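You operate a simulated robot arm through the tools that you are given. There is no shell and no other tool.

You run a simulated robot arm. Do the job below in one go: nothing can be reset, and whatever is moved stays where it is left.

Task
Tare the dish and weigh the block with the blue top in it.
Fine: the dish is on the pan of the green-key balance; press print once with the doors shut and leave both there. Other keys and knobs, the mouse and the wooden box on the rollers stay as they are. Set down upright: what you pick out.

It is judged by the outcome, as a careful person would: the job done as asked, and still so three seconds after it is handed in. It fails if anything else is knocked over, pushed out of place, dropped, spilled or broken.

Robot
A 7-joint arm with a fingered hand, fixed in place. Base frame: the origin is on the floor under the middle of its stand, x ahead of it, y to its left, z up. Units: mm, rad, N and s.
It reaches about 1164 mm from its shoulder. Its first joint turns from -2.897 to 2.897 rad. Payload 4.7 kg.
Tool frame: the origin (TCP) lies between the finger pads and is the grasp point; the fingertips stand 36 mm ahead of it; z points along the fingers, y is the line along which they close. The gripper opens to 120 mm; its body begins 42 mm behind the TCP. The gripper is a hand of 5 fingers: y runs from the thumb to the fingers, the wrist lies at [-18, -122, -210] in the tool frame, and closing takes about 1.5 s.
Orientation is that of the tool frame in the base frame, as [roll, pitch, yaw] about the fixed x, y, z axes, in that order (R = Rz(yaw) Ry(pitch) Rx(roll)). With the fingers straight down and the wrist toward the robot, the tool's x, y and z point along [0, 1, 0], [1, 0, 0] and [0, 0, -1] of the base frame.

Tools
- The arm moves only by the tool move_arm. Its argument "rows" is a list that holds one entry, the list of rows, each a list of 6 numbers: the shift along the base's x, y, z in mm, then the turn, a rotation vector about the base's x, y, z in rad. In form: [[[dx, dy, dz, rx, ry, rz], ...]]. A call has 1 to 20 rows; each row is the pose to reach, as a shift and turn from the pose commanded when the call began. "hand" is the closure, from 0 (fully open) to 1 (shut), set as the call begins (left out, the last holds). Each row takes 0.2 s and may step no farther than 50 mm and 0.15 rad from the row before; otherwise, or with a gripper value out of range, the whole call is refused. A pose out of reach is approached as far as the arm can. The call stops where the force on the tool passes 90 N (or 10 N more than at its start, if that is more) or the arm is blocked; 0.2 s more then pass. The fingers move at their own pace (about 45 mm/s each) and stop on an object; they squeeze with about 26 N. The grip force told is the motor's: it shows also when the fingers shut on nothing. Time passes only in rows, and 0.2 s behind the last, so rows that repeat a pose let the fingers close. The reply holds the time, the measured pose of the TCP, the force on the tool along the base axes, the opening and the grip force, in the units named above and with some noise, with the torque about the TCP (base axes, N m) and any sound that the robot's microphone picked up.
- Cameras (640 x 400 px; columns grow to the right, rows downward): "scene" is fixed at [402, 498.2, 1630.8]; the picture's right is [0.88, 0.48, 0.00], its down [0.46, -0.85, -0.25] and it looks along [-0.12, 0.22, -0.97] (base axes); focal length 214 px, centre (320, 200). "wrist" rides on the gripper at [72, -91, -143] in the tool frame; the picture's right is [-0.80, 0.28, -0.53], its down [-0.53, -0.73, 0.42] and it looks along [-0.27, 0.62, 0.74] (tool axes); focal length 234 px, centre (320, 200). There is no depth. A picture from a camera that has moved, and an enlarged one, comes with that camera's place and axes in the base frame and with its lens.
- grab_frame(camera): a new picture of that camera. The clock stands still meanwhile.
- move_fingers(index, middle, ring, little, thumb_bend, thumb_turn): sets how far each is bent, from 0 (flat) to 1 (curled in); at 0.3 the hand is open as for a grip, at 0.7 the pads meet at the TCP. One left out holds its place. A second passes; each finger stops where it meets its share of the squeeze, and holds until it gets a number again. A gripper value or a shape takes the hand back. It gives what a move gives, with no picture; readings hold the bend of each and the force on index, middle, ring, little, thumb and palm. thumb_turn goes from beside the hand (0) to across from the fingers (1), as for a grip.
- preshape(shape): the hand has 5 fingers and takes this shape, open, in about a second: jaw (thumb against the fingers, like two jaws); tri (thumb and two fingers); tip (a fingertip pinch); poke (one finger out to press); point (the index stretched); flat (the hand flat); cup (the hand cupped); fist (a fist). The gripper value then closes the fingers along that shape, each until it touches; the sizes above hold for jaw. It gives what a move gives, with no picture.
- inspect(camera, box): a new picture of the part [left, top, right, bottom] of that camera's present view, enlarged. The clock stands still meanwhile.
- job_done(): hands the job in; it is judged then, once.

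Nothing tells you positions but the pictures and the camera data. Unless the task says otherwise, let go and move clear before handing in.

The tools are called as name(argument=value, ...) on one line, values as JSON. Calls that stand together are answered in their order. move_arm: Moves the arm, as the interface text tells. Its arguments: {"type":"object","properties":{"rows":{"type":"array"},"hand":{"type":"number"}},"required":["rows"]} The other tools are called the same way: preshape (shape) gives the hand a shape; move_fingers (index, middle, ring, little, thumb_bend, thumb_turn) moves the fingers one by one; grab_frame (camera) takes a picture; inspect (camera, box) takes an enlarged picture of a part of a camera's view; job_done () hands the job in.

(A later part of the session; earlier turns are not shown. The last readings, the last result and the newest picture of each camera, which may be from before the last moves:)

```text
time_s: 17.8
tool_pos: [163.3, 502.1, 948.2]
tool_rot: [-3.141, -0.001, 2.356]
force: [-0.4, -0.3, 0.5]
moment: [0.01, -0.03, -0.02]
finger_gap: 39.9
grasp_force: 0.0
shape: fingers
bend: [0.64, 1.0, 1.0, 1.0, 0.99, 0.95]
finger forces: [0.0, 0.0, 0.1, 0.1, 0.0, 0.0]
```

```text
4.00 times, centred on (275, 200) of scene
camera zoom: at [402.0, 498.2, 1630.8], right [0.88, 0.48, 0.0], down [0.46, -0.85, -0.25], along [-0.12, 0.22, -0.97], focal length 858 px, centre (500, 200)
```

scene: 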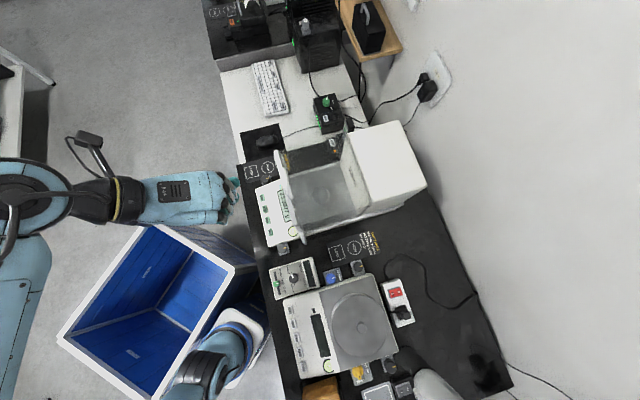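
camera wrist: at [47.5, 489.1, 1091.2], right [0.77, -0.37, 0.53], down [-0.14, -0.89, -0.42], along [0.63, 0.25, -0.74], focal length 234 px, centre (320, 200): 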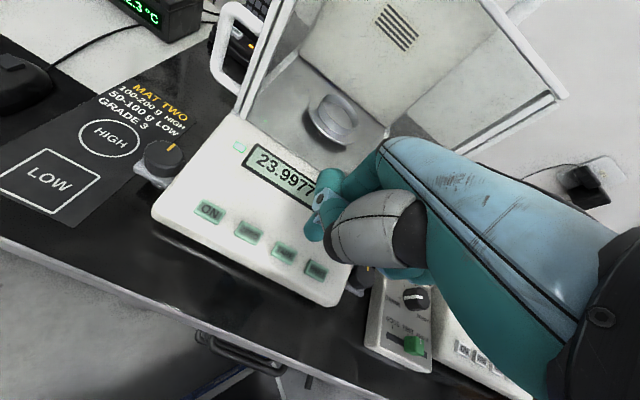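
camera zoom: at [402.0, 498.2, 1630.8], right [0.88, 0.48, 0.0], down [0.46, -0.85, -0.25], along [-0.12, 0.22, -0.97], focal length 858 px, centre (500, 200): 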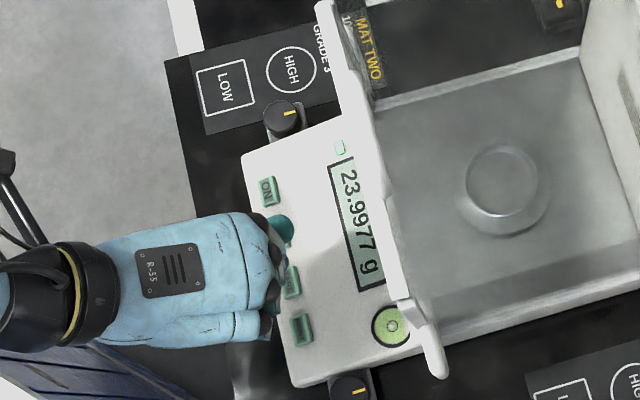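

inspect(camera="wrist", box=[190, 150, 370, 290])

inspect(camera="scene", box=[245, 180, 305, 240])

```text
2.86 times, centred on (280, 220) of wrist
camera zoom: at [47.5, 489.1, 1091.2], right [0.77, -0.37, 0.53], down [-0.14, -0.89, -0.42], along [0.63, 0.25, -0.74], focal length 669 px, centre (434, 143)
```

zoom: 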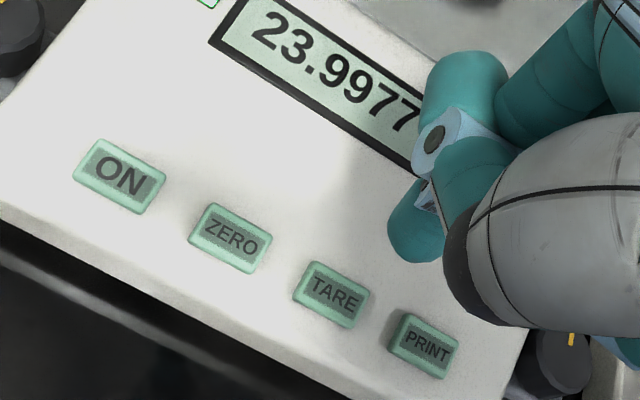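

```text
6.67 times, centred on (275, 210) of scene
camera zoom: at [402.0, 498.2, 1630.8], right [0.88, 0.48, 0.0], down [0.46, -0.85, -0.25], along [-0.12, 0.22, -0.97], focal length 1430 px, centre (620, 133)
```

zoom: 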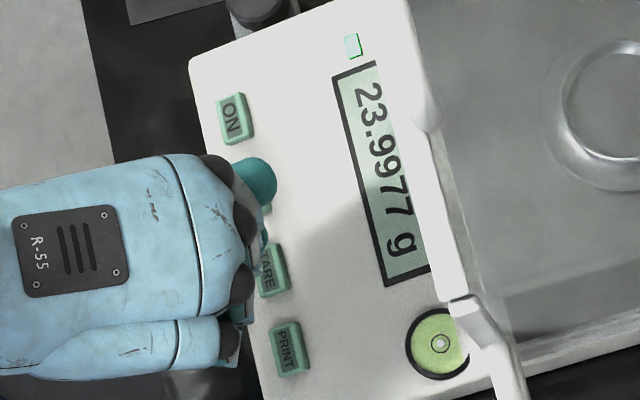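

The index tip should be almost straight above TARE. I descend another 40 mm and check again.

move_arm(rows=[[[0, 0, -20, 0, 0, 0], [0, 0, -40, 0, 0, 0]]])

inspect(camera="wrist", box=[190, 150, 370, 290])

```text
time_s: 18.4
tool_pos: [164.5, 503.7, 908.3]
tool_rot: [3.14, -0.001, 2.355]
force: [1.1, -0.8, 0.1]
moment: [0.04, 0.0, -0.03]
finger_gap: 39.8
grasp_force: 0.1
shape: fingers
bend: [0.64, 1.0, 1.0, 1.0, 0.99, 0.95]
finger forces: [0.1, 0.1, 0.0, 0.0, 0.0, 0.0]
```

```text
2.86 times, centred on (280, 220) of wrist
camera zoom: at [49.4, 490.1, 1051.3], right [0.77, -0.37, 0.53], down [-0.14, -0.89, -0.42], along [0.63, 0.25, -0.74], focal length 669 px, centre (434, 143)
```

zoom: 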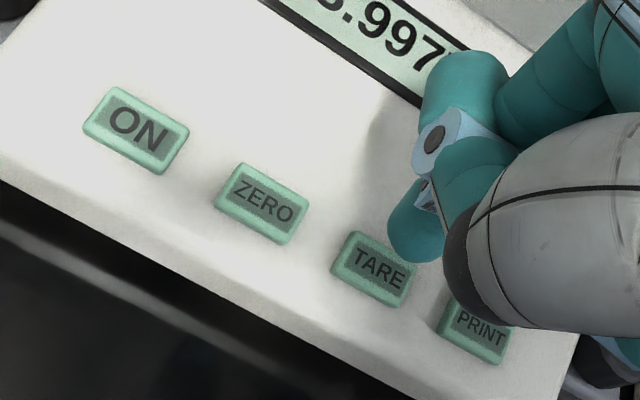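

Alignment looks right. I go down slowly in small steps until the key responds.

move_arm(rows=[[[0, 0, -7, 0, 0, 0], [0, 0, -14, 0, 0, 0]]])

inspect(camera="wrist", box=[190, 150, 370, 290])

```text
time_s: 19.0
tool_pos: [163.4, 501.6, 895.1]
tool_rot: [-3.14, -0.002, 2.357]
force: [-0.4, 0.8, -0.1]
moment: [0.02, 0.0, -0.01]
finger_gap: 39.8
grasp_force: 0.0
shape: fingers
bend: [0.64, 1.0, 1.0, 1.0, 0.99, 0.95]
finger forces: [0.0, 0.1, 0.0, 0.0, 0.1, 0.0]
```

```text
2.86 times, centred on (280, 220) of wrist
camera zoom: at [48.7, 488.7, 1038.3], right [0.77, -0.37, 0.52], down [-0.14, -0.89, -0.42], along [0.63, 0.25, -0.74], focal length 669 px, centre (434, 143)
```

zoom: 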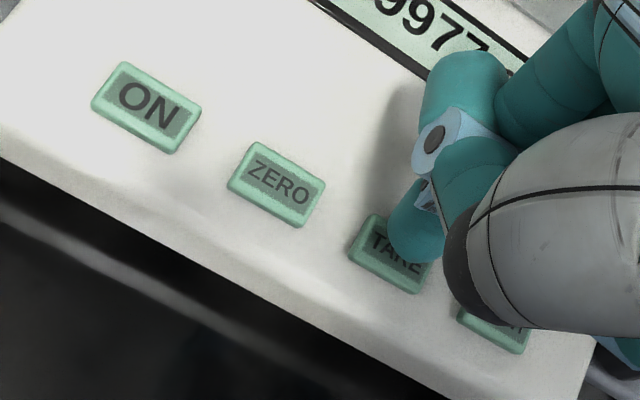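

move_arm(rows=[[[0, 0, -2, 0, 0, 0], [0, 0, -4, 0, 0, 0]]])

inspect(camera="scene", box=[245, 180, 305, 240])

```text
time_s: 19.6
tool_pos: [163.4, 500.8, 891.0]
tool_rot: [3.141, 0.0, 2.358]
force: [1.2, 0.4, 1.2]
moment: [0.05, -0.04, 0.0]
finger_gap: 39.8
grasp_force: 0.9
shape: fingers
bend: [0.64, 1.0, 1.0, 1.0, 0.99, 0.95]
finger forces: [1.6, 0.0, 0.0, 0.1, 0.0, 0.0]
heard: click
```

```text
6.67 times, centred on (275, 210) of scene
camera zoom: at [402.0, 498.2, 1630.8], right [0.88, 0.48, 0.0], down [0.46, -0.85, -0.25], along [-0.12, 0.22, -0.97], focal length 1430 px, centre (620, 133)
```

zoom: 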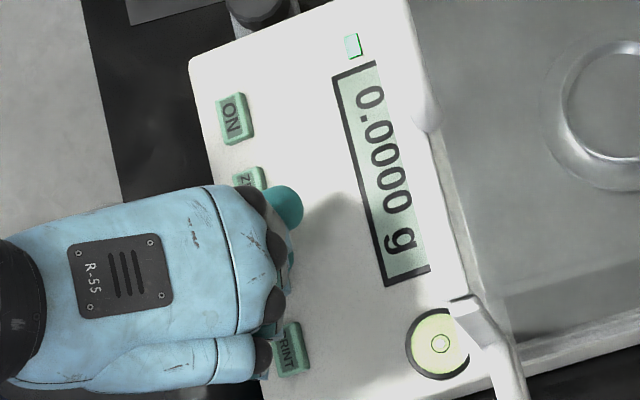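

TARE clicked and the display now reads 0.0000 g. I lift off the key carefully and go round to the right side, lower than before, to study the door handles.

move_arm(rows=[[[0, 0, 3, 0, 0, 0], [0, 0, 10, 0, 0, 0], [0, 0, 30, 0, 0, 0], [0, 0, 70, 0, 0, 0], [0, 0, 115, 0, 0, 0], [0, 0, 160, 0, 0, 0], [0, 0, 205, 0, 0, 0], [0, 0, 250, 0, 0, 0], [0, 0, 295, 0, 0, 0], [0, 0, 310, 0, 0, 0]]])

preshape(shape="tip")

move_arm(rows=[[[36, -1.1, 0, 0, 0, 0.1428], [72, -2.3, 0, 0, 0, 0.2856], [108, -3.4, 0, 0, 0, 0.4284], [144, -4.5, 0, 0, 0, 0.5712], [180, -5.7, 0, 0, 0, 0.714], [216, -6.8, 0, 0, 0, 0.8568], [252, -8, 0, 0, 0, 0.9996], [288, -9.1, 0, 0, 0, 1.1424], [324, -10.2, 0, 0, 0, 1.2852], [360, -11.4, 0, 0, 0, 1.428], [396, -12.5, 0, 0, 0, 1.571], [410, -15, -40, 0, 0, 1.571], [420, -20, -80, 0, 0, 1.571], [430, -25, -120, 0, 0, 1.571]]])

grab_frame(camera="wrist")

grab_frame(camera="scene")

```text
time_s: 21.8
tool_pos: [162.2, 501.8, 1202.9]
tool_rot: [-3.141, 0.001, 2.356]
force: [0.8, -0.3, -0.4]
moment: [0.01, 0.01, 0.02]
finger_gap: 40.0
grasp_force: 0.2
shape: fingers
bend: [0.64, 1.0, 1.0, 1.0, 0.99, 0.95]
finger forces: [0.0, 0.1, 0.0, 0.0, 0.1, 0.0]
```

```text
time_s: 22.7
tool_pos: [161.8, 501.8, 1202.1]
tool_rot: [-3.141, -0.001, 2.357]
force: [0.0, -0.6, 0.1]
moment: [0.0, 0.01, 0.0]
finger_gap: 119.3
grasp_force: 0.1
shape: tip
bend: [0.3, 0.98, 0.99, 0.99, 0.3, 0.98]
finger forces: [0.1, 0.0, 0.0, 0.0, 0.0, 0.0]
```

```text
time_s: 25.7
tool_pos: [593.1, 474.9, 1082.3]
tool_rot: [3.141, 0.001, -2.355]
force: [-0.5, -0.4, 0.9]
moment: [0.04, -0.03, 0.0]
finger_gap: 119.6
grasp_force: 0.1
shape: tip
bend: [0.3, 0.98, 0.99, 0.99, 0.3, 0.98]
finger forces: [0.1, 0.0, 0.0, 0.0, 0.1, 0.0]
```

```text
taken
camera wrist: at [607.7, 358.9, 1225.0], right [0.37, 0.77, 0.53], down [0.89, -0.14, -0.42], along [-0.25, 0.63, -0.74], focal length 234 px, centre (320, 200)
```

wrist: 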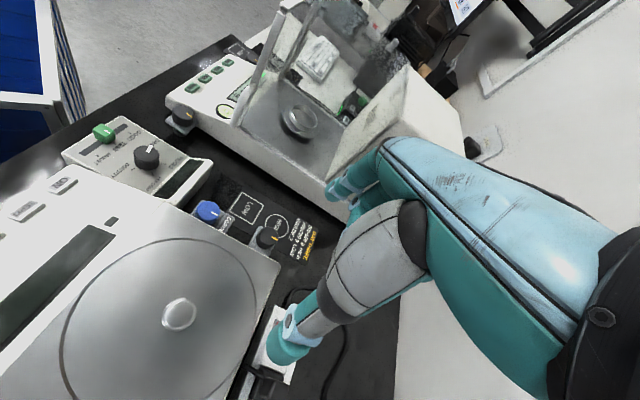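

```text
taken
```

scene: 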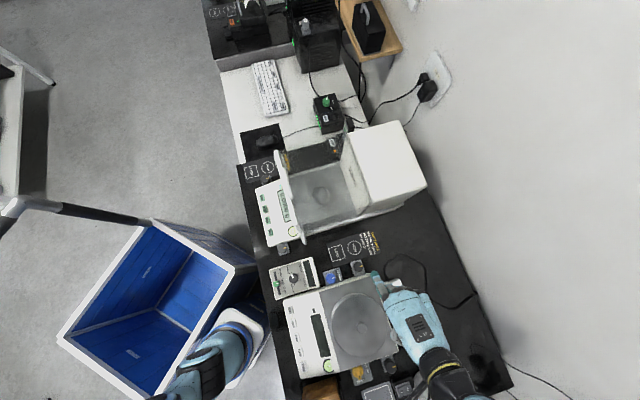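

inspect(camera="wrist", box=[210, 0, 370, 140])

inspect(camera="wrist", box=[220, 60, 360, 190])

```text
2.86 times, centred on (290, 70) of wrist
camera zoom: at [607.7, 358.9, 1225.0], right [0.37, 0.77, 0.53], down [0.89, -0.14, -0.42], along [-0.25, 0.63, -0.74], focal length 669 px, centre (406, 571)
```

zoom: 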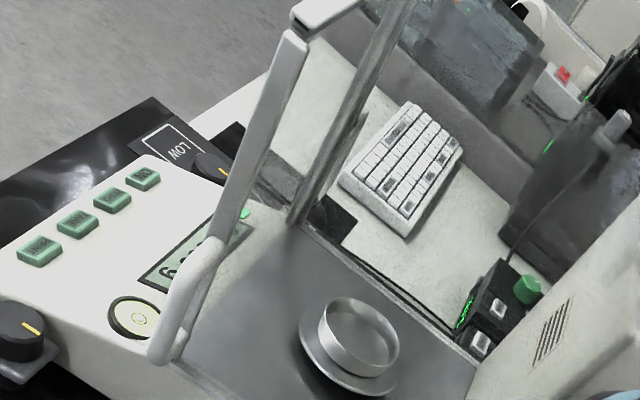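

```text
3.08 times, centred on (290, 125) of wrist
camera zoom: at [607.7, 358.9, 1225.0], right [0.37, 0.77, 0.53], down [0.89, -0.14, -0.42], along [-0.25, 0.63, -0.74], focal length 720 px, centre (412, 431)
```

zoom: 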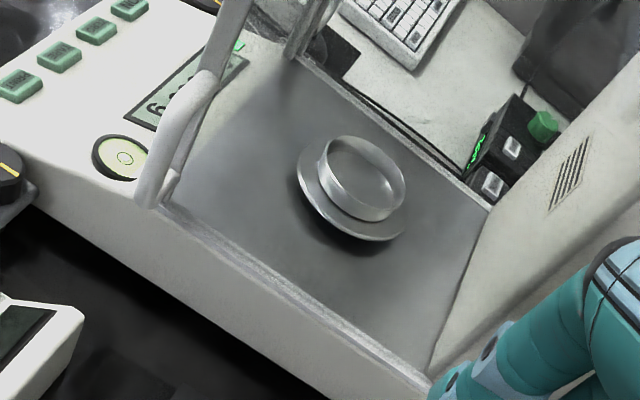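

inspect(camera="scene", box=[270, 110, 440, 240])

inspect(camera="wrist", box=[300, 40, 480, 200])

```text
3.08 times, centred on (355, 175) of scene
camera zoom: at [402.0, 498.2, 1630.8], right [0.88, 0.48, 0.0], down [0.46, -0.85, -0.25], along [-0.12, 0.22, -0.97], focal length 660 px, centre (212, 277)
```

zoom: 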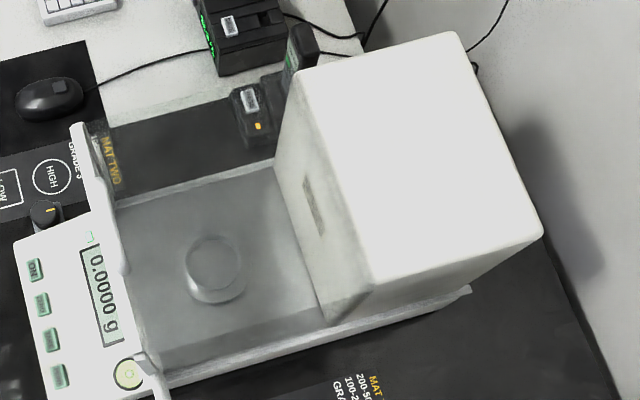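

```text
2.50 times, centred on (390, 120) of wrist
camera zoom: at [607.7, 358.9, 1225.0], right [0.37, 0.77, 0.53], down [0.89, -0.14, -0.42], along [-0.25, 0.63, -0.74], focal length 585 px, centre (145, 400)
```

zoom: 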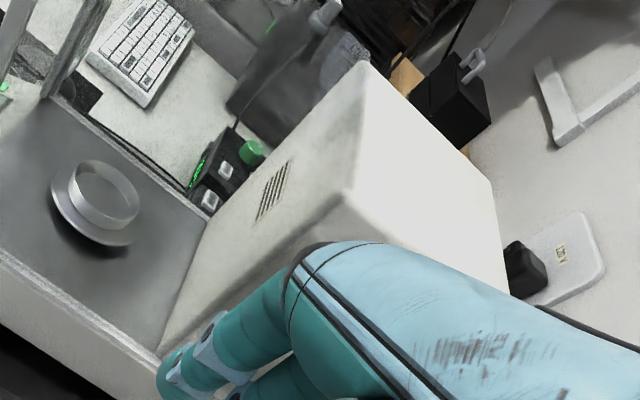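

The handles are now located: top crossbar about (240, 617, 1127) along the front, right-door crossbar near u≈607 mm, z 915–998. The housing behind is no taller than the chamber (z≈1089), so I'll slide the top door back first. I raise the hand, turn it, and hover over the top handle.

move_arm(rows=[[[0, 0, 40, 0, 0, 0], [0, 0, 80, 0, 0, 0], [0, 0, 120, 0, 0, 0], [0, 0, 158, 0, 0, 0], [-32, 12.9, 158, 0, 0, -0.1428], [-64, 25.8, 158, 0, 0, -0.2856], [-96, 38.6, 158, 0, 0, -0.4284], [-128, 51.5, 158, 0, 0, -0.5712], [-160, 64.4, 158, 0, 0, -0.714], [-192, 77.3, 158, 0, 0, -0.8568], [-224, 90.2, 158, 0, 0, -0.9996], [-256, 103, 158, 0, 0, -1.1424], [-288, 115.9, 158, 0, 0, -1.2852], [-320, 128.8, 158, 0, 0, -1.428], [-352.7, 141.7, 158, 0, 0, -1.571]]])

grab_frame(camera="wrist")

inspect(camera="scene", box=[225, 110, 345, 230])

```text
time_s: 28.9
tool_pos: [243.6, 617.0, 1238.7]
tool_rot: [3.141, 0.0, 2.355]
force: [0.5, 0.1, 0.7]
moment: [0.05, 0.05, 0.0]
finger_gap: 119.5
grasp_force: 0.1
shape: tip
bend: [0.3, 0.98, 0.99, 0.99, 0.3, 0.98]
finger forces: [0.1, 0.0, 0.0, 0.0, 0.0, 0.0]
```

```text
taken
camera wrist: at [129.2, 603.9, 1381.2], right [0.77, -0.37, 0.53], down [-0.14, -0.89, -0.43], along [0.63, 0.25, -0.74], focal length 234 px, centre (320, 200)
```

wrist: 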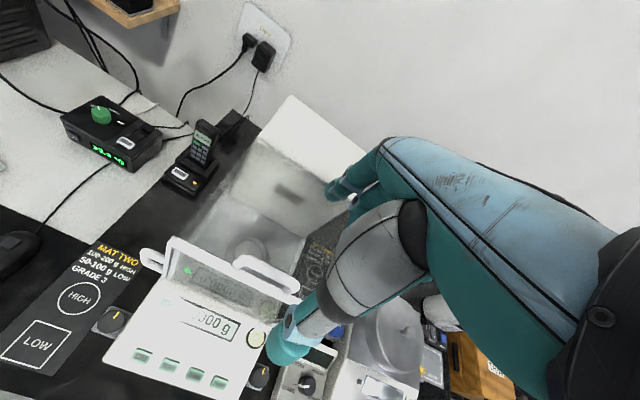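

```text
3.33 times, centred on (285, 170) of scene
camera zoom: at [402.0, 498.2, 1630.8], right [0.88, 0.48, 0.0], down [0.46, -0.85, -0.25], along [-0.12, 0.22, -0.97], focal length 715 px, centre (437, 300)
```

zoom: 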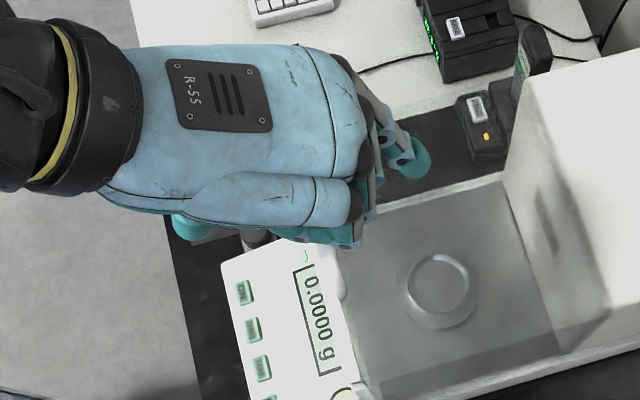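

inspect(camera="wrist", box=[130, 200, 350, 340])

```text
2.86 times, centred on (240, 270) of wrist
camera zoom: at [129.2, 603.9, 1381.2], right [0.77, -0.37, 0.53], down [-0.14, -0.89, -0.43], along [0.63, 0.25, -0.74], focal length 669 px, centre (549, 0)
```

zoom: 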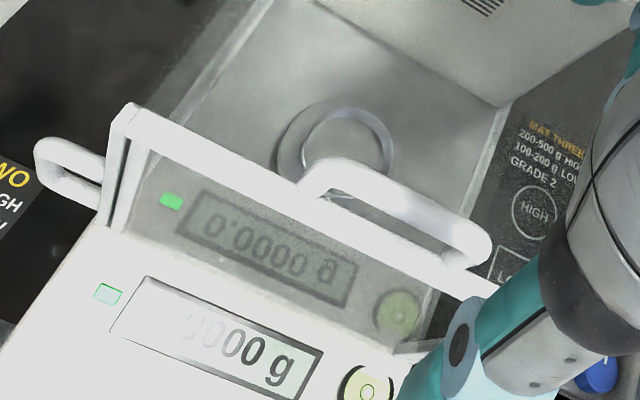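

The hand is centred over the top handle. I go down so that the crossbar lies between thumb and index, then close loosely around it.

move_arm(rows=[[[-1, 0, -30, 0, 0, 0], [-2, 0, -60, 0, 0, 0], [-3, 0, -80, 0, 0, 0], [-3, 0, -88, 0, 0, 0]]])

inspect(camera="wrist", box=[150, 130, 400, 370])

```text
time_s: 29.9
tool_pos: [237.2, 617.6, 1151.9]
tool_rot: [-3.141, 0.001, 2.354]
force: [0.7, 0.0, 0.6]
moment: [-0.01, -0.01, -0.02]
finger_gap: 119.7
grasp_force: 0.0
shape: tip
bend: [0.3, 0.98, 0.99, 0.99, 0.3, 0.98]
finger forces: [0.0, 0.0, 0.1, 0.0, 0.0, 0.1]
```

```text
1.67 times, centred on (275, 250) of wrist
camera zoom: at [123.6, 604.4, 1294.0], right [0.77, -0.37, 0.52], down [-0.14, -0.89, -0.42], along [0.63, 0.25, -0.74], focal length 390 px, centre (395, 117)
```

zoom: 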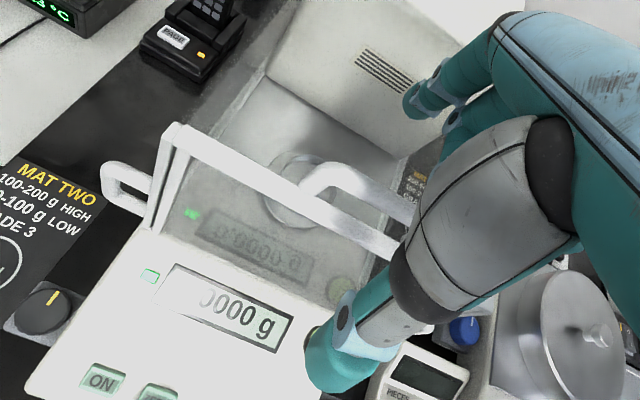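

move_arm(rows=[[[0, 0, 0, 0, 0, 0], [0, 0, 0, 0, 0, 0], [0, 0, 0, 0, 0, 0], [0, 0, 0, 0, 0, 0], [0, 0, 0, 0, 0, 0], [0, 0, 0, 0, 0, 0]]], hand=0.7)

inspect(camera="wrist", box=[150, 130, 400, 370])

inspect(camera="scene", box=[245, 130, 345, 230])

```text
time_s: 31.3
tool_pos: [239.2, 617.8, 1150.8]
tool_rot: [-3.141, 0.001, 2.357]
force: [0.3, 0.6, 0.2]
moment: [0.0, 0.0, 0.02]
finger_gap: 36.8
grasp_force: 0.0
shape: tip
bend: [0.73, 0.98, 0.99, 0.99, 0.74, 1.0]
finger forces: [0.1, 0.1, 0.1, 0.0, 0.0, 0.0]
```

```text
1.67 times, centred on (275, 250) of wrist
camera zoom: at [123.8, 604.5, 1293.9], right [0.77, -0.37, 0.53], down [-0.14, -0.89, -0.42], along [0.63, 0.25, -0.74], focal length 390 px, centre (395, 117)
```

zoom: 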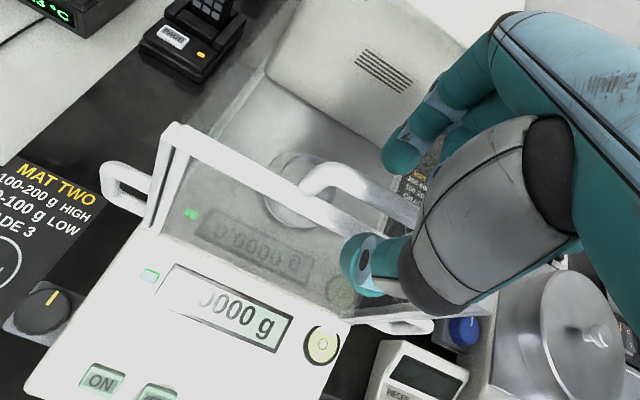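

```text
4.00 times, centred on (295, 180) of scene
camera zoom: at [402.0, 498.2, 1630.8], right [0.88, 0.48, 0.0], down [0.46, -0.85, -0.25], along [-0.12, 0.22, -0.97], focal length 858 px, centre (420, 280)
```

zoom: 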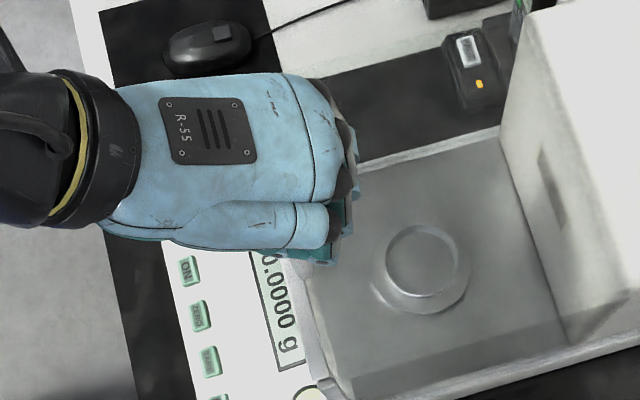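

The crossbar is caged loosely between thumb and index. I now push it straight back (into the bench) in small steps and watch the force.

move_arm(rows=[[[7, 7, 0, 0, 0, 0], [14, 14, 0, 0, 0, 0], [21, 21, 0, 0, 0, 0], [28, 28, 0, 0, 0, 0], [35, 35, 0, 0, 0, 0], [42, 42, 0, 0, 0, 0]]])

grab_frame(camera="wrist")

inspect(camera="scene", box=[245, 110, 385, 240])

```text
time_s: 32.7
tool_pos: [279.8, 658.1, 1150.9]
tool_rot: [-3.141, 0.002, 2.357]
force: [-0.6, -1.1, 0.3]
moment: [0.0, 0.01, 0.01]
finger_gap: 36.8
grasp_force: 0.0
shape: tip
bend: [0.73, 0.98, 0.99, 0.99, 0.74, 1.0]
finger forces: [0.0, 0.0, 0.0, 0.0, 0.3, 0.1]
```

```text
taken
camera wrist: at [165.7, 647.6, 1294.7], right [0.77, -0.37, 0.53], down [-0.14, -0.89, -0.42], along [0.63, 0.25, -0.74], focal length 234 px, centre (320, 200)
```

wrist: 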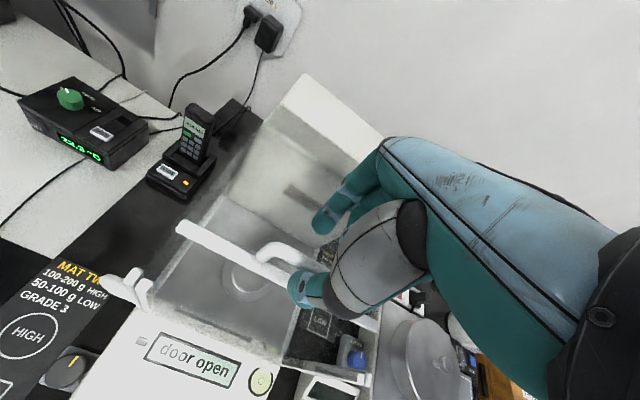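

```text
3.08 times, centred on (315, 175) of scene
camera zoom: at [402.0, 498.2, 1630.8], right [0.88, 0.48, 0.0], down [0.46, -0.85, -0.25], along [-0.12, 0.22, -0.97], focal length 660 px, centre (335, 277)
```

zoom: 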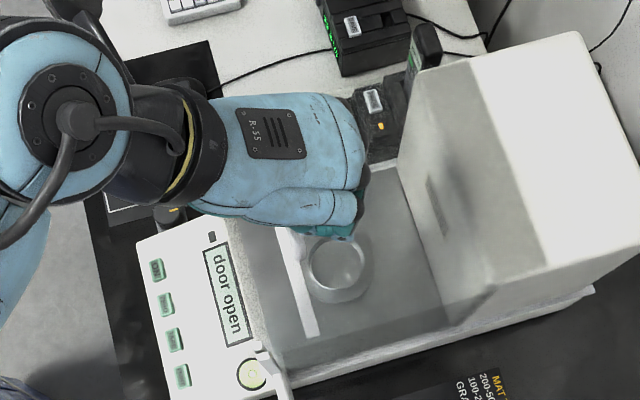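

The door slides easily (about 1 N) and the display shows "door open". I keep pushing it back.

move_arm(rows=[[[10, 10, 0, 0, 0, 0], [20, 20, 0, 0, 0, 0], [30, 30, 0, 0, 0, 0], [40, 40, 0, 0, 0, 0], [50, 50, 0, 0, 0, 0], [60, 60, 0, 0, 0, 0], [70, 70, 0, 0, 0, 0]]])

inspect(camera="scene", box=[245, 110, 385, 240])

```text
time_s: 34.3
tool_pos: [348.8, 728.3, 1151.0]
tool_rot: [3.141, 0.001, 2.354]
force: [0.3, -0.6, 1.0]
moment: [-0.01, 0.0, -0.01]
finger_gap: 36.8
grasp_force: 0.2
shape: tip
bend: [0.73, 0.98, 0.99, 0.99, 0.74, 1.0]
finger forces: [0.0, 0.0, 0.0, 0.1, 0.2, 0.0]
```

```text
3.08 times, centred on (315, 175) of scene
camera zoom: at [402.0, 498.2, 1630.8], right [0.88, 0.48, 0.0], down [0.46, -0.85, -0.25], along [-0.12, 0.22, -0.97], focal length 660 px, centre (335, 277)
```

zoom: 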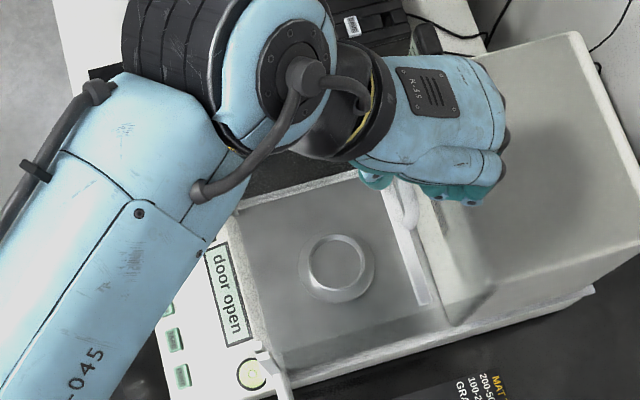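

move_arm(rows=[[[5, 5, 0, 0, 0, 0], [10, 10, 0, 0, 0, 0], [15, 15, 0, 0, 0, 0], [18, 18, 0, 0, 0, 0]]])

inspect(camera="scene", box=[245, 110, 385, 240])

grab_frame(camera="wrist")

```text
time_s: 35.3
tool_pos: [367.2, 747.2, 1152.8]
tool_rot: [3.141, 0.001, 2.358]
force: [-0.7, -1.2, -0.3]
moment: [-0.01, 0.02, -0.02]
finger_gap: 36.7
grasp_force: 0.0
shape: tip
bend: [0.73, 0.98, 0.99, 0.99, 0.74, 1.0]
finger forces: [0.1, 0.1, 0.1, 0.0, 0.2, 0.1]
```

```text
3.08 times, centred on (315, 175) of scene
camera zoom: at [402.0, 498.2, 1630.8], right [0.88, 0.48, 0.0], down [0.46, -0.85, -0.25], along [-0.12, 0.22, -0.97], focal length 660 px, centre (335, 277)
```

zoom: 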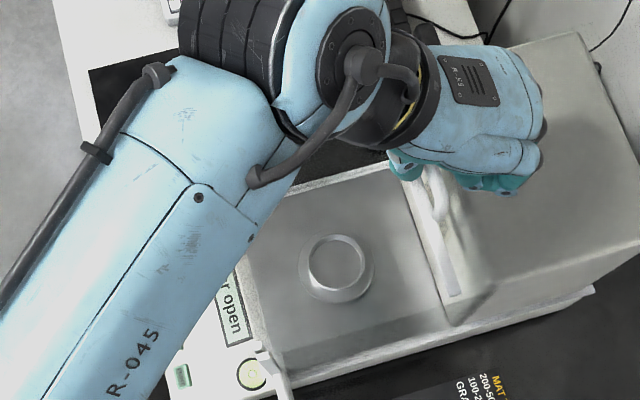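

```text
taken
camera wrist: at [253.1, 734.3, 1295.0], right [0.77, -0.37, 0.53], down [-0.14, -0.89, -0.42], along [0.63, 0.25, -0.74], focal length 234 px, centre (320, 200)
```

wrist: 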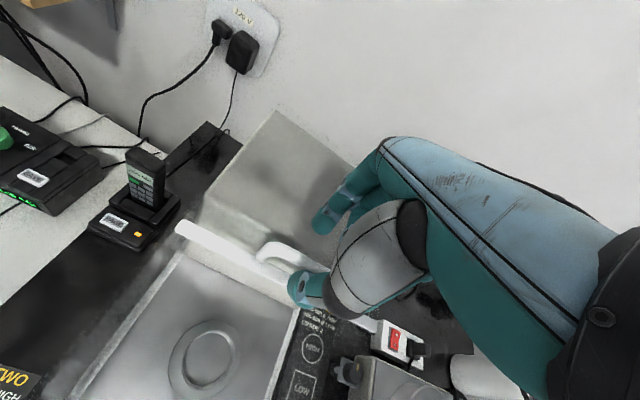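

The top door is back by about 170 mm, near the housing, and still reads "door open". I lift off the handle and move over to the right-door handle.

move_arm(rows=[[[0, 0, 15, 0, 0, 0], [0, 0, 45, 0, 0, 0], [0, 0, 80, 0, 0, 0], [-3, -40, 90, 0, 0, 0], [-6, -80, 90, 0, 0, 0], [-9, -120, 90, 0, 0, 0], [-12, -160, 90, 0, 0, 0], [-15, -200, 90, 0, 0, 0], [-17, -239, 90, 0, 0, 0], [-17, -239, 50, 0, 0, 0], [-17, -239, 10, 0, 0, 0], [-17, -239, -30, 0, 0, 0], [-17, -239, -60, 0, 0, 0]]])

grab_frame(camera="wrist")

inspect(camera="scene", box=[245, 130, 405, 270])

```text
time_s: 38.1
tool_pos: [349.4, 507.0, 1089.8]
tool_rot: [-3.141, 0.001, 2.357]
force: [-0.2, -0.3, 0.0]
moment: [0.05, 0.02, -0.01]
finger_gap: 36.3
grasp_force: 0.0
shape: tip
bend: [0.73, 0.98, 0.99, 0.99, 0.74, 1.0]
finger forces: [0.0, 0.0, 0.1, 0.0, 0.1, 0.0]
```

```text
taken
camera wrist: at [234.5, 494.4, 1232.4], right [0.77, -0.37, 0.53], down [-0.14, -0.89, -0.43], along [0.63, 0.25, -0.74], focal length 234 px, centre (320, 200)
```

wrist: 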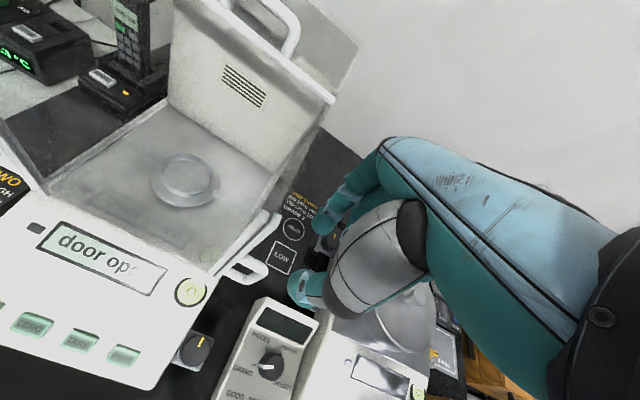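

```text
2.86 times, centred on (325, 200) of scene
camera zoom: at [402.0, 498.2, 1630.8], right [0.88, 0.48, 0.0], down [0.46, -0.85, -0.25], along [-0.12, 0.22, -0.97], focal length 613 px, centre (306, 200)
```

zoom: 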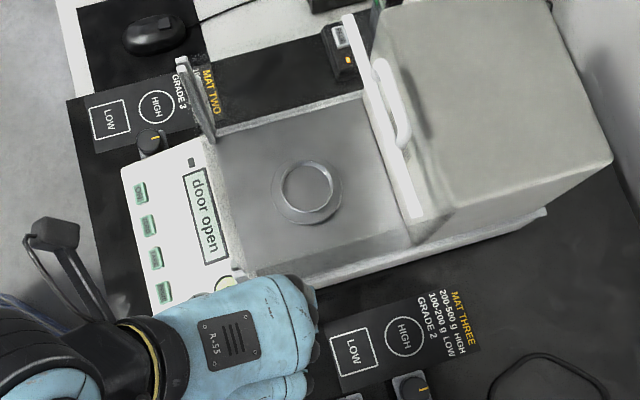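

inspect(camera="wrist", box=[170, 180, 350, 330])

```text
2.67 times, centred on (260, 255) of wrist
camera zoom: at [234.5, 494.4, 1232.4], right [0.77, -0.37, 0.53], down [-0.14, -0.89, -0.43], along [0.63, 0.25, -0.74], focal length 624 px, centre (480, 53)
```

zoom: 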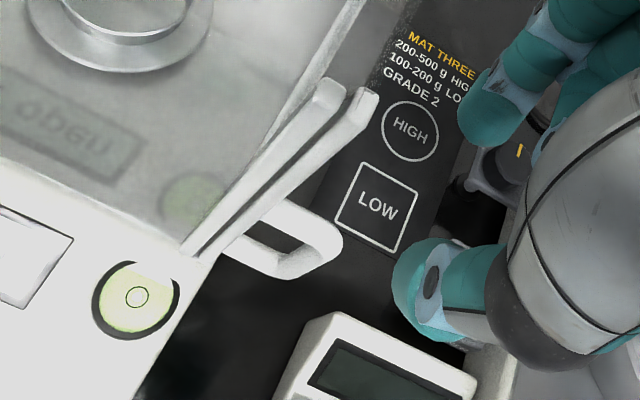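

The right-door handle spans roughly z 895–965 at u≈605, v≈−116. I lower the open pinch over it so thumb is in front and index behind.

move_arm(rows=[[[-3.6, 2.8, -30, 0, 0, 0], [-3.6, 2.8, -60, 0, 0, 0], [-3.6, 2.8, -80, 0, 0, 0]]])

inspect(camera="wrist", box=[200, 130, 400, 330])

```text
time_s: 38.9
tool_pos: [346.8, 510.2, 1010.9]
tool_rot: [-3.141, 0.002, 2.356]
force: [0.4, -0.1, -0.1]
moment: [0.04, -0.03, 0.01]
finger_gap: 36.6
grasp_force: 0.0
shape: tip
bend: [0.73, 0.98, 0.99, 0.99, 0.74, 1.0]
finger forces: [0.1, 0.0, 0.0, 0.0, 0.0, 0.0]
```

```text
2.00 times, centred on (300, 230) of wrist
camera zoom: at [232.4, 498.2, 1154.2], right [0.77, -0.37, 0.53], down [-0.14, -0.89, -0.43], along [0.63, 0.25, -0.74], focal length 468 px, centre (360, 140)
```

zoom: 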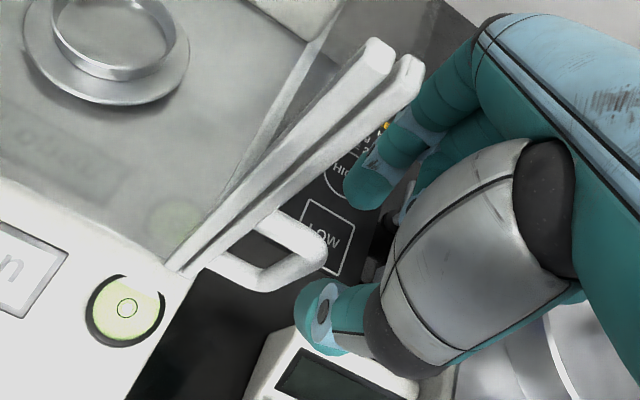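

move_arm(rows=[[[0.7, -0.7, -15, 0, 0, 0], [0.7, -0.7, -30, 0, 0, 0], [0.7, -0.7, -45, 0, 0, 0]]])

inspect(camera="wrist", box=[200, 130, 400, 330])

```text
time_s: 39.7
tool_pos: [347.0, 510.8, 966.9]
tool_rot: [3.142, -0.001, 2.355]
force: [-0.7, -0.9, 0.5]
moment: [0.0, 0.02, -0.02]
finger_gap: 36.5
grasp_force: 0.1
shape: tip
bend: [0.73, 0.98, 0.99, 0.99, 0.74, 1.0]
finger forces: [0.1, 0.0, 0.1, 0.1, 0.0, 0.0]
```

```text
2.00 times, centred on (300, 230) of wrist
camera zoom: at [232.0, 497.8, 1109.4], right [0.77, -0.37, 0.53], down [-0.14, -0.89, -0.42], along [0.63, 0.25, -0.74], focal length 468 px, centre (360, 140)
```

zoom: 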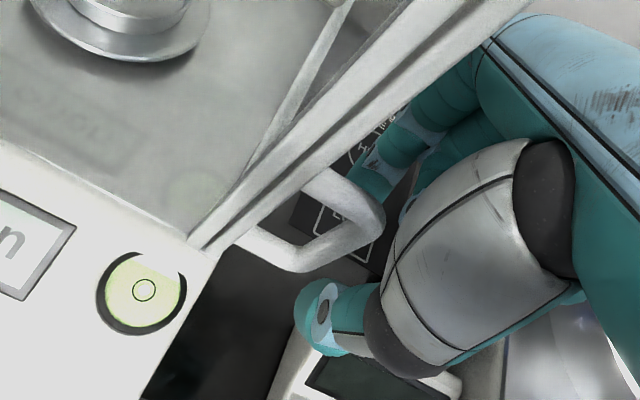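

The handle is caged without contact. I now push the right door straight back and check.

move_arm(rows=[[[7, 7, 0, 0, 0, 0], [14, 14, 0, 0, 0, 0], [21, 21, 0, 0, 0, 0], [28, 28, 0, 0, 0, 0], [35, 35, 0, 0, 0, 0], [42, 42, 0, 0, 0, 0]]])

inspect(camera="wrist", box=[200, 130, 400, 330])

inspect(camera="scene", box=[245, 130, 405, 270])

```text
time_s: 41.1
tool_pos: [390.2, 552.6, 966.2]
tool_rot: [3.141, 0.0, 2.357]
force: [-0.1, -0.2, -1.0]
moment: [-0.02, 0.02, -0.01]
finger_gap: 36.8
grasp_force: 0.0
shape: tip
bend: [0.73, 0.98, 0.99, 0.99, 0.74, 1.0]
finger forces: [0.0, 0.0, 0.0, 0.0, 0.4, 0.0]
```

```text
2.00 times, centred on (300, 230) of wrist
camera zoom: at [275.7, 539.6, 1108.3], right [0.77, -0.37, 0.53], down [-0.14, -0.89, -0.42], along [0.63, 0.25, -0.74], focal length 468 px, centre (360, 140)
```

zoom: 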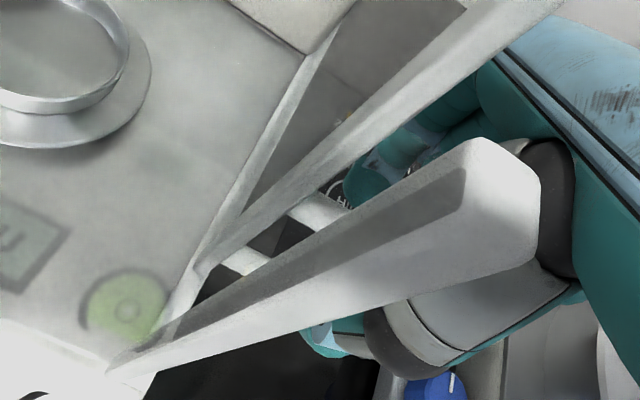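

```text
2.86 times, centred on (325, 200) of scene
camera zoom: at [402.0, 498.2, 1630.8], right [0.88, 0.48, 0.0], down [0.46, -0.85, -0.25], along [-0.12, 0.22, -0.97], focal length 613 px, centre (306, 200)
```

zoom: 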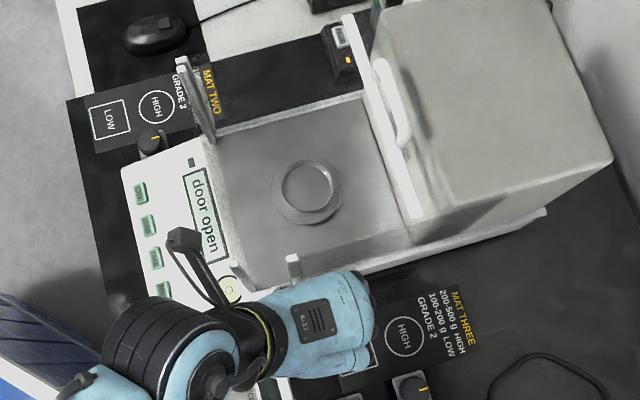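

The right door follows smoothly. I continue pushing it back.

move_arm(rows=[[[10, 10, 0, 0, 0, 0], [20, 20, 0, 0, 0, 0], [30, 30, 0, 0, 0, 0], [40, 40, 0, 0, 0, 0], [50, 50, 0, 0, 0, 0], [60, 60, 0, 0, 0, 0], [70, 70, 0, 0, 0, 0], [80, 80, 0, 0, 0, 0]]])

inspect(camera="scene", box=[245, 130, 405, 270])

grab_frame(camera="wrist")

```text
time_s: 42.9
tool_pos: [471.3, 632.4, 966.5]
tool_rot: [3.141, 0.001, 2.358]
force: [-0.1, -0.1, -0.1]
moment: [-0.06, 0.0, 0.04]
finger_gap: 36.5
grasp_force: 0.0
shape: tip
bend: [0.73, 0.98, 0.99, 0.99, 0.73, 1.0]
finger forces: [0.0, 0.1, 0.0, 0.0, 0.9, 0.1]
```

```text
2.86 times, centred on (325, 200) of scene
camera zoom: at [402.0, 498.2, 1630.8], right [0.88, 0.48, 0.0], down [0.46, -0.85, -0.25], along [-0.12, 0.22, -0.97], focal length 613 px, centre (306, 200)
```

zoom: 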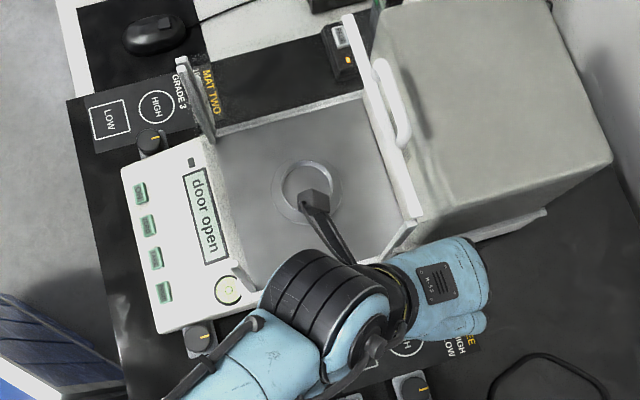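

```text
taken
camera wrist: at [355.7, 619.9, 1109.6], right [0.77, -0.37, 0.53], down [-0.14, -0.89, -0.42], along [0.63, 0.25, -0.74], focal length 234 px, centre (320, 200)
```

wrist: 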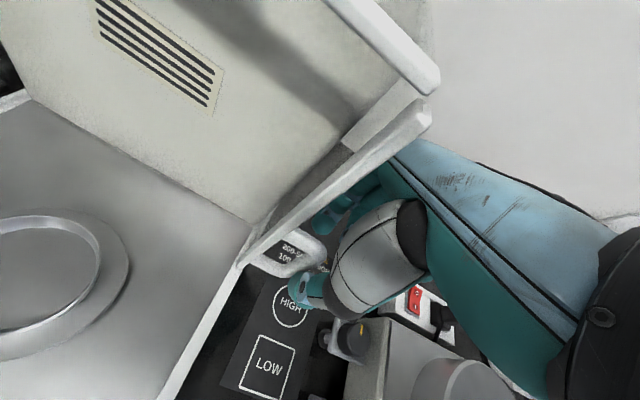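

inspect(camera="wrist", box=[220, 0, 460, 200])

inspect(camera="scene", box=[310, 140, 400, 220])

```text
2.00 times, centred on (340, 100) of wrist
camera zoom: at [355.7, 619.9, 1109.6], right [0.77, -0.37, 0.53], down [-0.14, -0.89, -0.42], along [0.63, 0.25, -0.74], focal length 468 px, centre (280, 400)
```

zoom: 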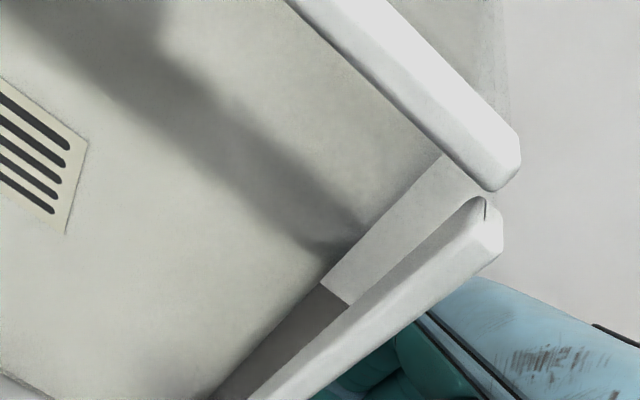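

```text
5.00 times, centred on (355, 180) of scene
camera zoom: at [402.0, 498.2, 1630.8], right [0.88, 0.48, 0.0], down [0.46, -0.85, -0.25], along [-0.12, 0.22, -0.97], focal length 1072 px, centre (145, 300)
```

zoom: 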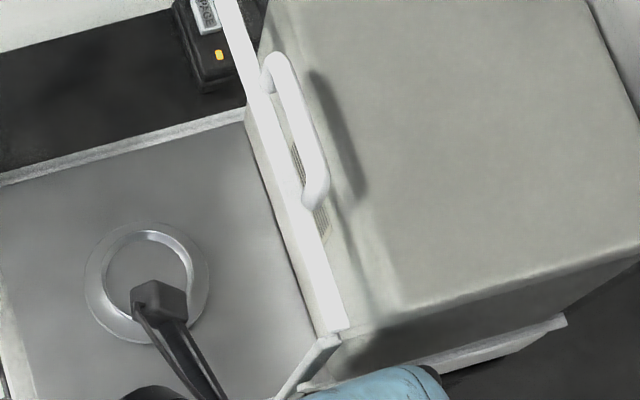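

Both doors can go about 25 mm further. I push the right door a bit more, gently.

move_arm(rows=[[[5, 5, 0, 0, 0, 0], [10, 10, 0, 0, 0, 0], [14, 14, 0, 0, 0, 0], [18, 18, 0, 0, 0, 0]]])

inspect(camera="scene", box=[310, 140, 400, 220])

```text
time_s: 43.9
tool_pos: [489.0, 649.5, 967.7]
tool_rot: [3.141, -0.001, 2.356]
force: [-4.2, -5.8, 0.8]
moment: [-0.17, 0.14, 0.05]
finger_gap: 39.7
grasp_force: 0.0
shape: tip
bend: [0.73, 0.98, 0.99, 0.99, 0.71, 1.0]
finger forces: [0.0, 0.1, 0.0, 0.0, 5.7, 0.1]
```

```text
5.00 times, centred on (355, 180) of scene
camera zoom: at [402.0, 498.2, 1630.8], right [0.88, 0.48, 0.0], down [0.46, -0.85, -0.25], along [-0.12, 0.22, -0.97], focal length 1072 px, centre (145, 300)
```

zoom: 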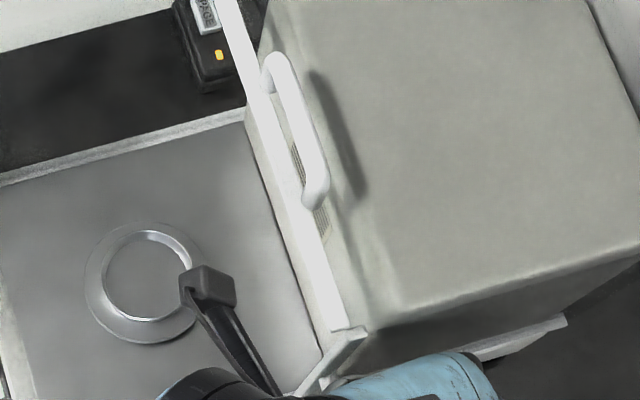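

The right door has reached its stop (about 7 N). I ease off, lift clear, and go back to nudge the top door further to its stop too.

move_arm(rows=[[[-6, -6, 0, 0, 0, 0], [-8, -8, 5, 0, 0, 0], [-8, -8, 40, 0, 0, 0], [-8, -8, 80, 0, 0, 0], [-8, -8, 120, 0, 0, 0], [-8, -8, 165, 0, 0, 0], [-8, -8, 210, 0, 0, 0], [-8, -8, 255, 0, 0, 0], [-8, -8, 272, 0, 0, 0], [-40, 15, 272, 0, 0, 0], [-75, 40, 272, 0, 0, 0], [-105, 70, 272, 0, 0, 0], [-126, 91.5, 272, 0, 0, 0]]])

grab_frame(camera="wrist")

grab_frame(camera="scene")

```text
time_s: 46.7
tool_pos: [361.7, 741.2, 1240.4]
tool_rot: [-3.141, -0.001, 2.356]
force: [0.1, -0.7, 0.2]
moment: [0.07, 0.02, 0.02]
finger_gap: 36.5
grasp_force: 0.1
shape: tip
bend: [0.73, 0.98, 0.99, 0.99, 0.74, 1.0]
finger forces: [0.0, 0.0, 0.0, 0.1, 0.1, 0.0]
```

```text
taken
camera wrist: at [246.9, 728.8, 1382.5], right [0.77, -0.37, 0.53], down [-0.14, -0.89, -0.42], along [0.63, 0.25, -0.74], focal length 234 px, centre (320, 200)
```

wrist: 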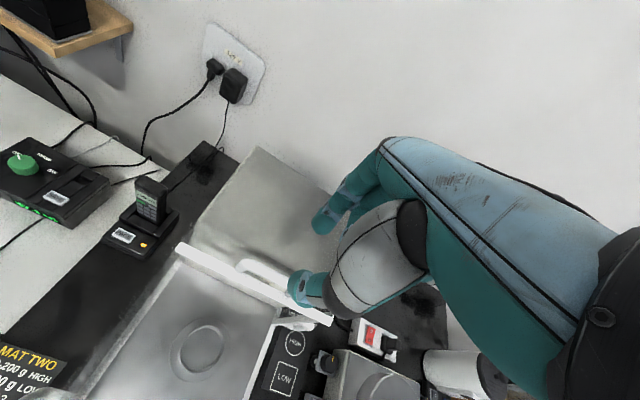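

```text
taken
```

scene: 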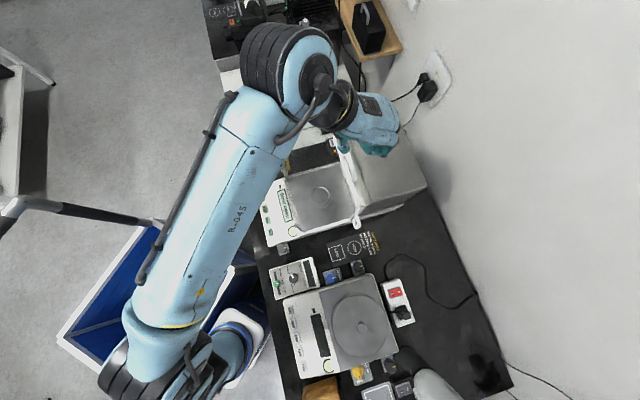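

move_arm(rows=[[[-3, -3, -40, 0, 0, 0], [-3, -3, -75, 0, 0, 0], [-3, -3, -88, 0, 0, 0], [0, 0, -88, 0, 0, 0], [4, 4, -88, 0, 0, 0], [8, 8, -88, 0, 0, 0], [12, 12, -88, 0, 0, 0]]])

inspect(camera="scene", box=[310, 130, 430, 230])

```text
time_s: 48.3
tool_pos: [373.6, 752.9, 1150.2]
tool_rot: [-3.141, 0.0, 2.357]
force: [-0.7, -0.4, 0.5]
moment: [-0.05, 0.02, 0.01]
finger_gap: 37.1
grasp_force: 0.0
shape: tip
bend: [0.73, 0.98, 0.99, 0.99, 0.73, 1.0]
finger forces: [0.1, 0.1, 0.0, 0.0, 1.7, 0.0]
```

```text
4.00 times, centred on (370, 180) of scene
camera zoom: at [402.0, 498.2, 1630.8], right [0.88, 0.48, 0.0], down [0.46, -0.85, -0.25], along [-0.12, 0.22, -0.97], focal length 858 px, centre (120, 280)
```

zoom: 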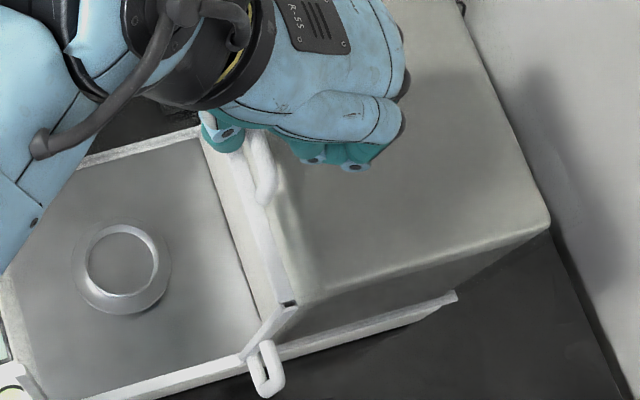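

move_arm(rows=[[[2, 2, 0, 0, 0, 0], [4, 4, 0, 0, 0, 0]]])

inspect(camera="scene", box=[310, 130, 430, 230])

```text
time_s: 48.9
tool_pos: [377.8, 758.0, 1151.1]
tool_rot: [3.141, -0.001, 2.358]
force: [-3.3, -3.1, 0.6]
moment: [-0.11, 0.11, -0.02]
finger_gap: 38.6
grasp_force: 0.1
shape: tip
bend: [0.73, 0.98, 0.99, 0.99, 0.72, 1.0]
finger forces: [0.0, 0.0, 0.0, 0.0, 4.9, 0.1]
```

```text
4.00 times, centred on (370, 180) of scene
camera zoom: at [402.0, 498.2, 1630.8], right [0.88, 0.48, 0.0], down [0.46, -0.85, -0.25], along [-0.12, 0.22, -0.97], focal length 858 px, centre (120, 280)
```

zoom: 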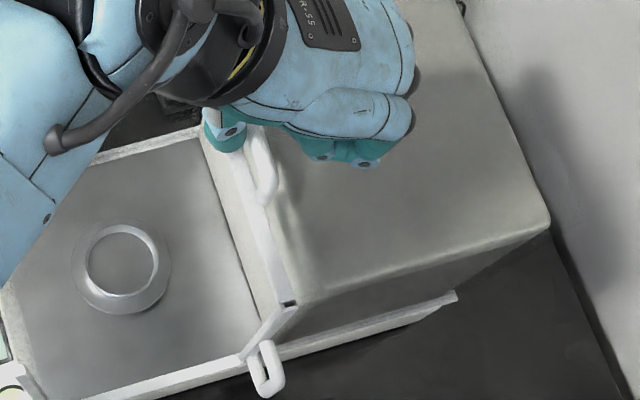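

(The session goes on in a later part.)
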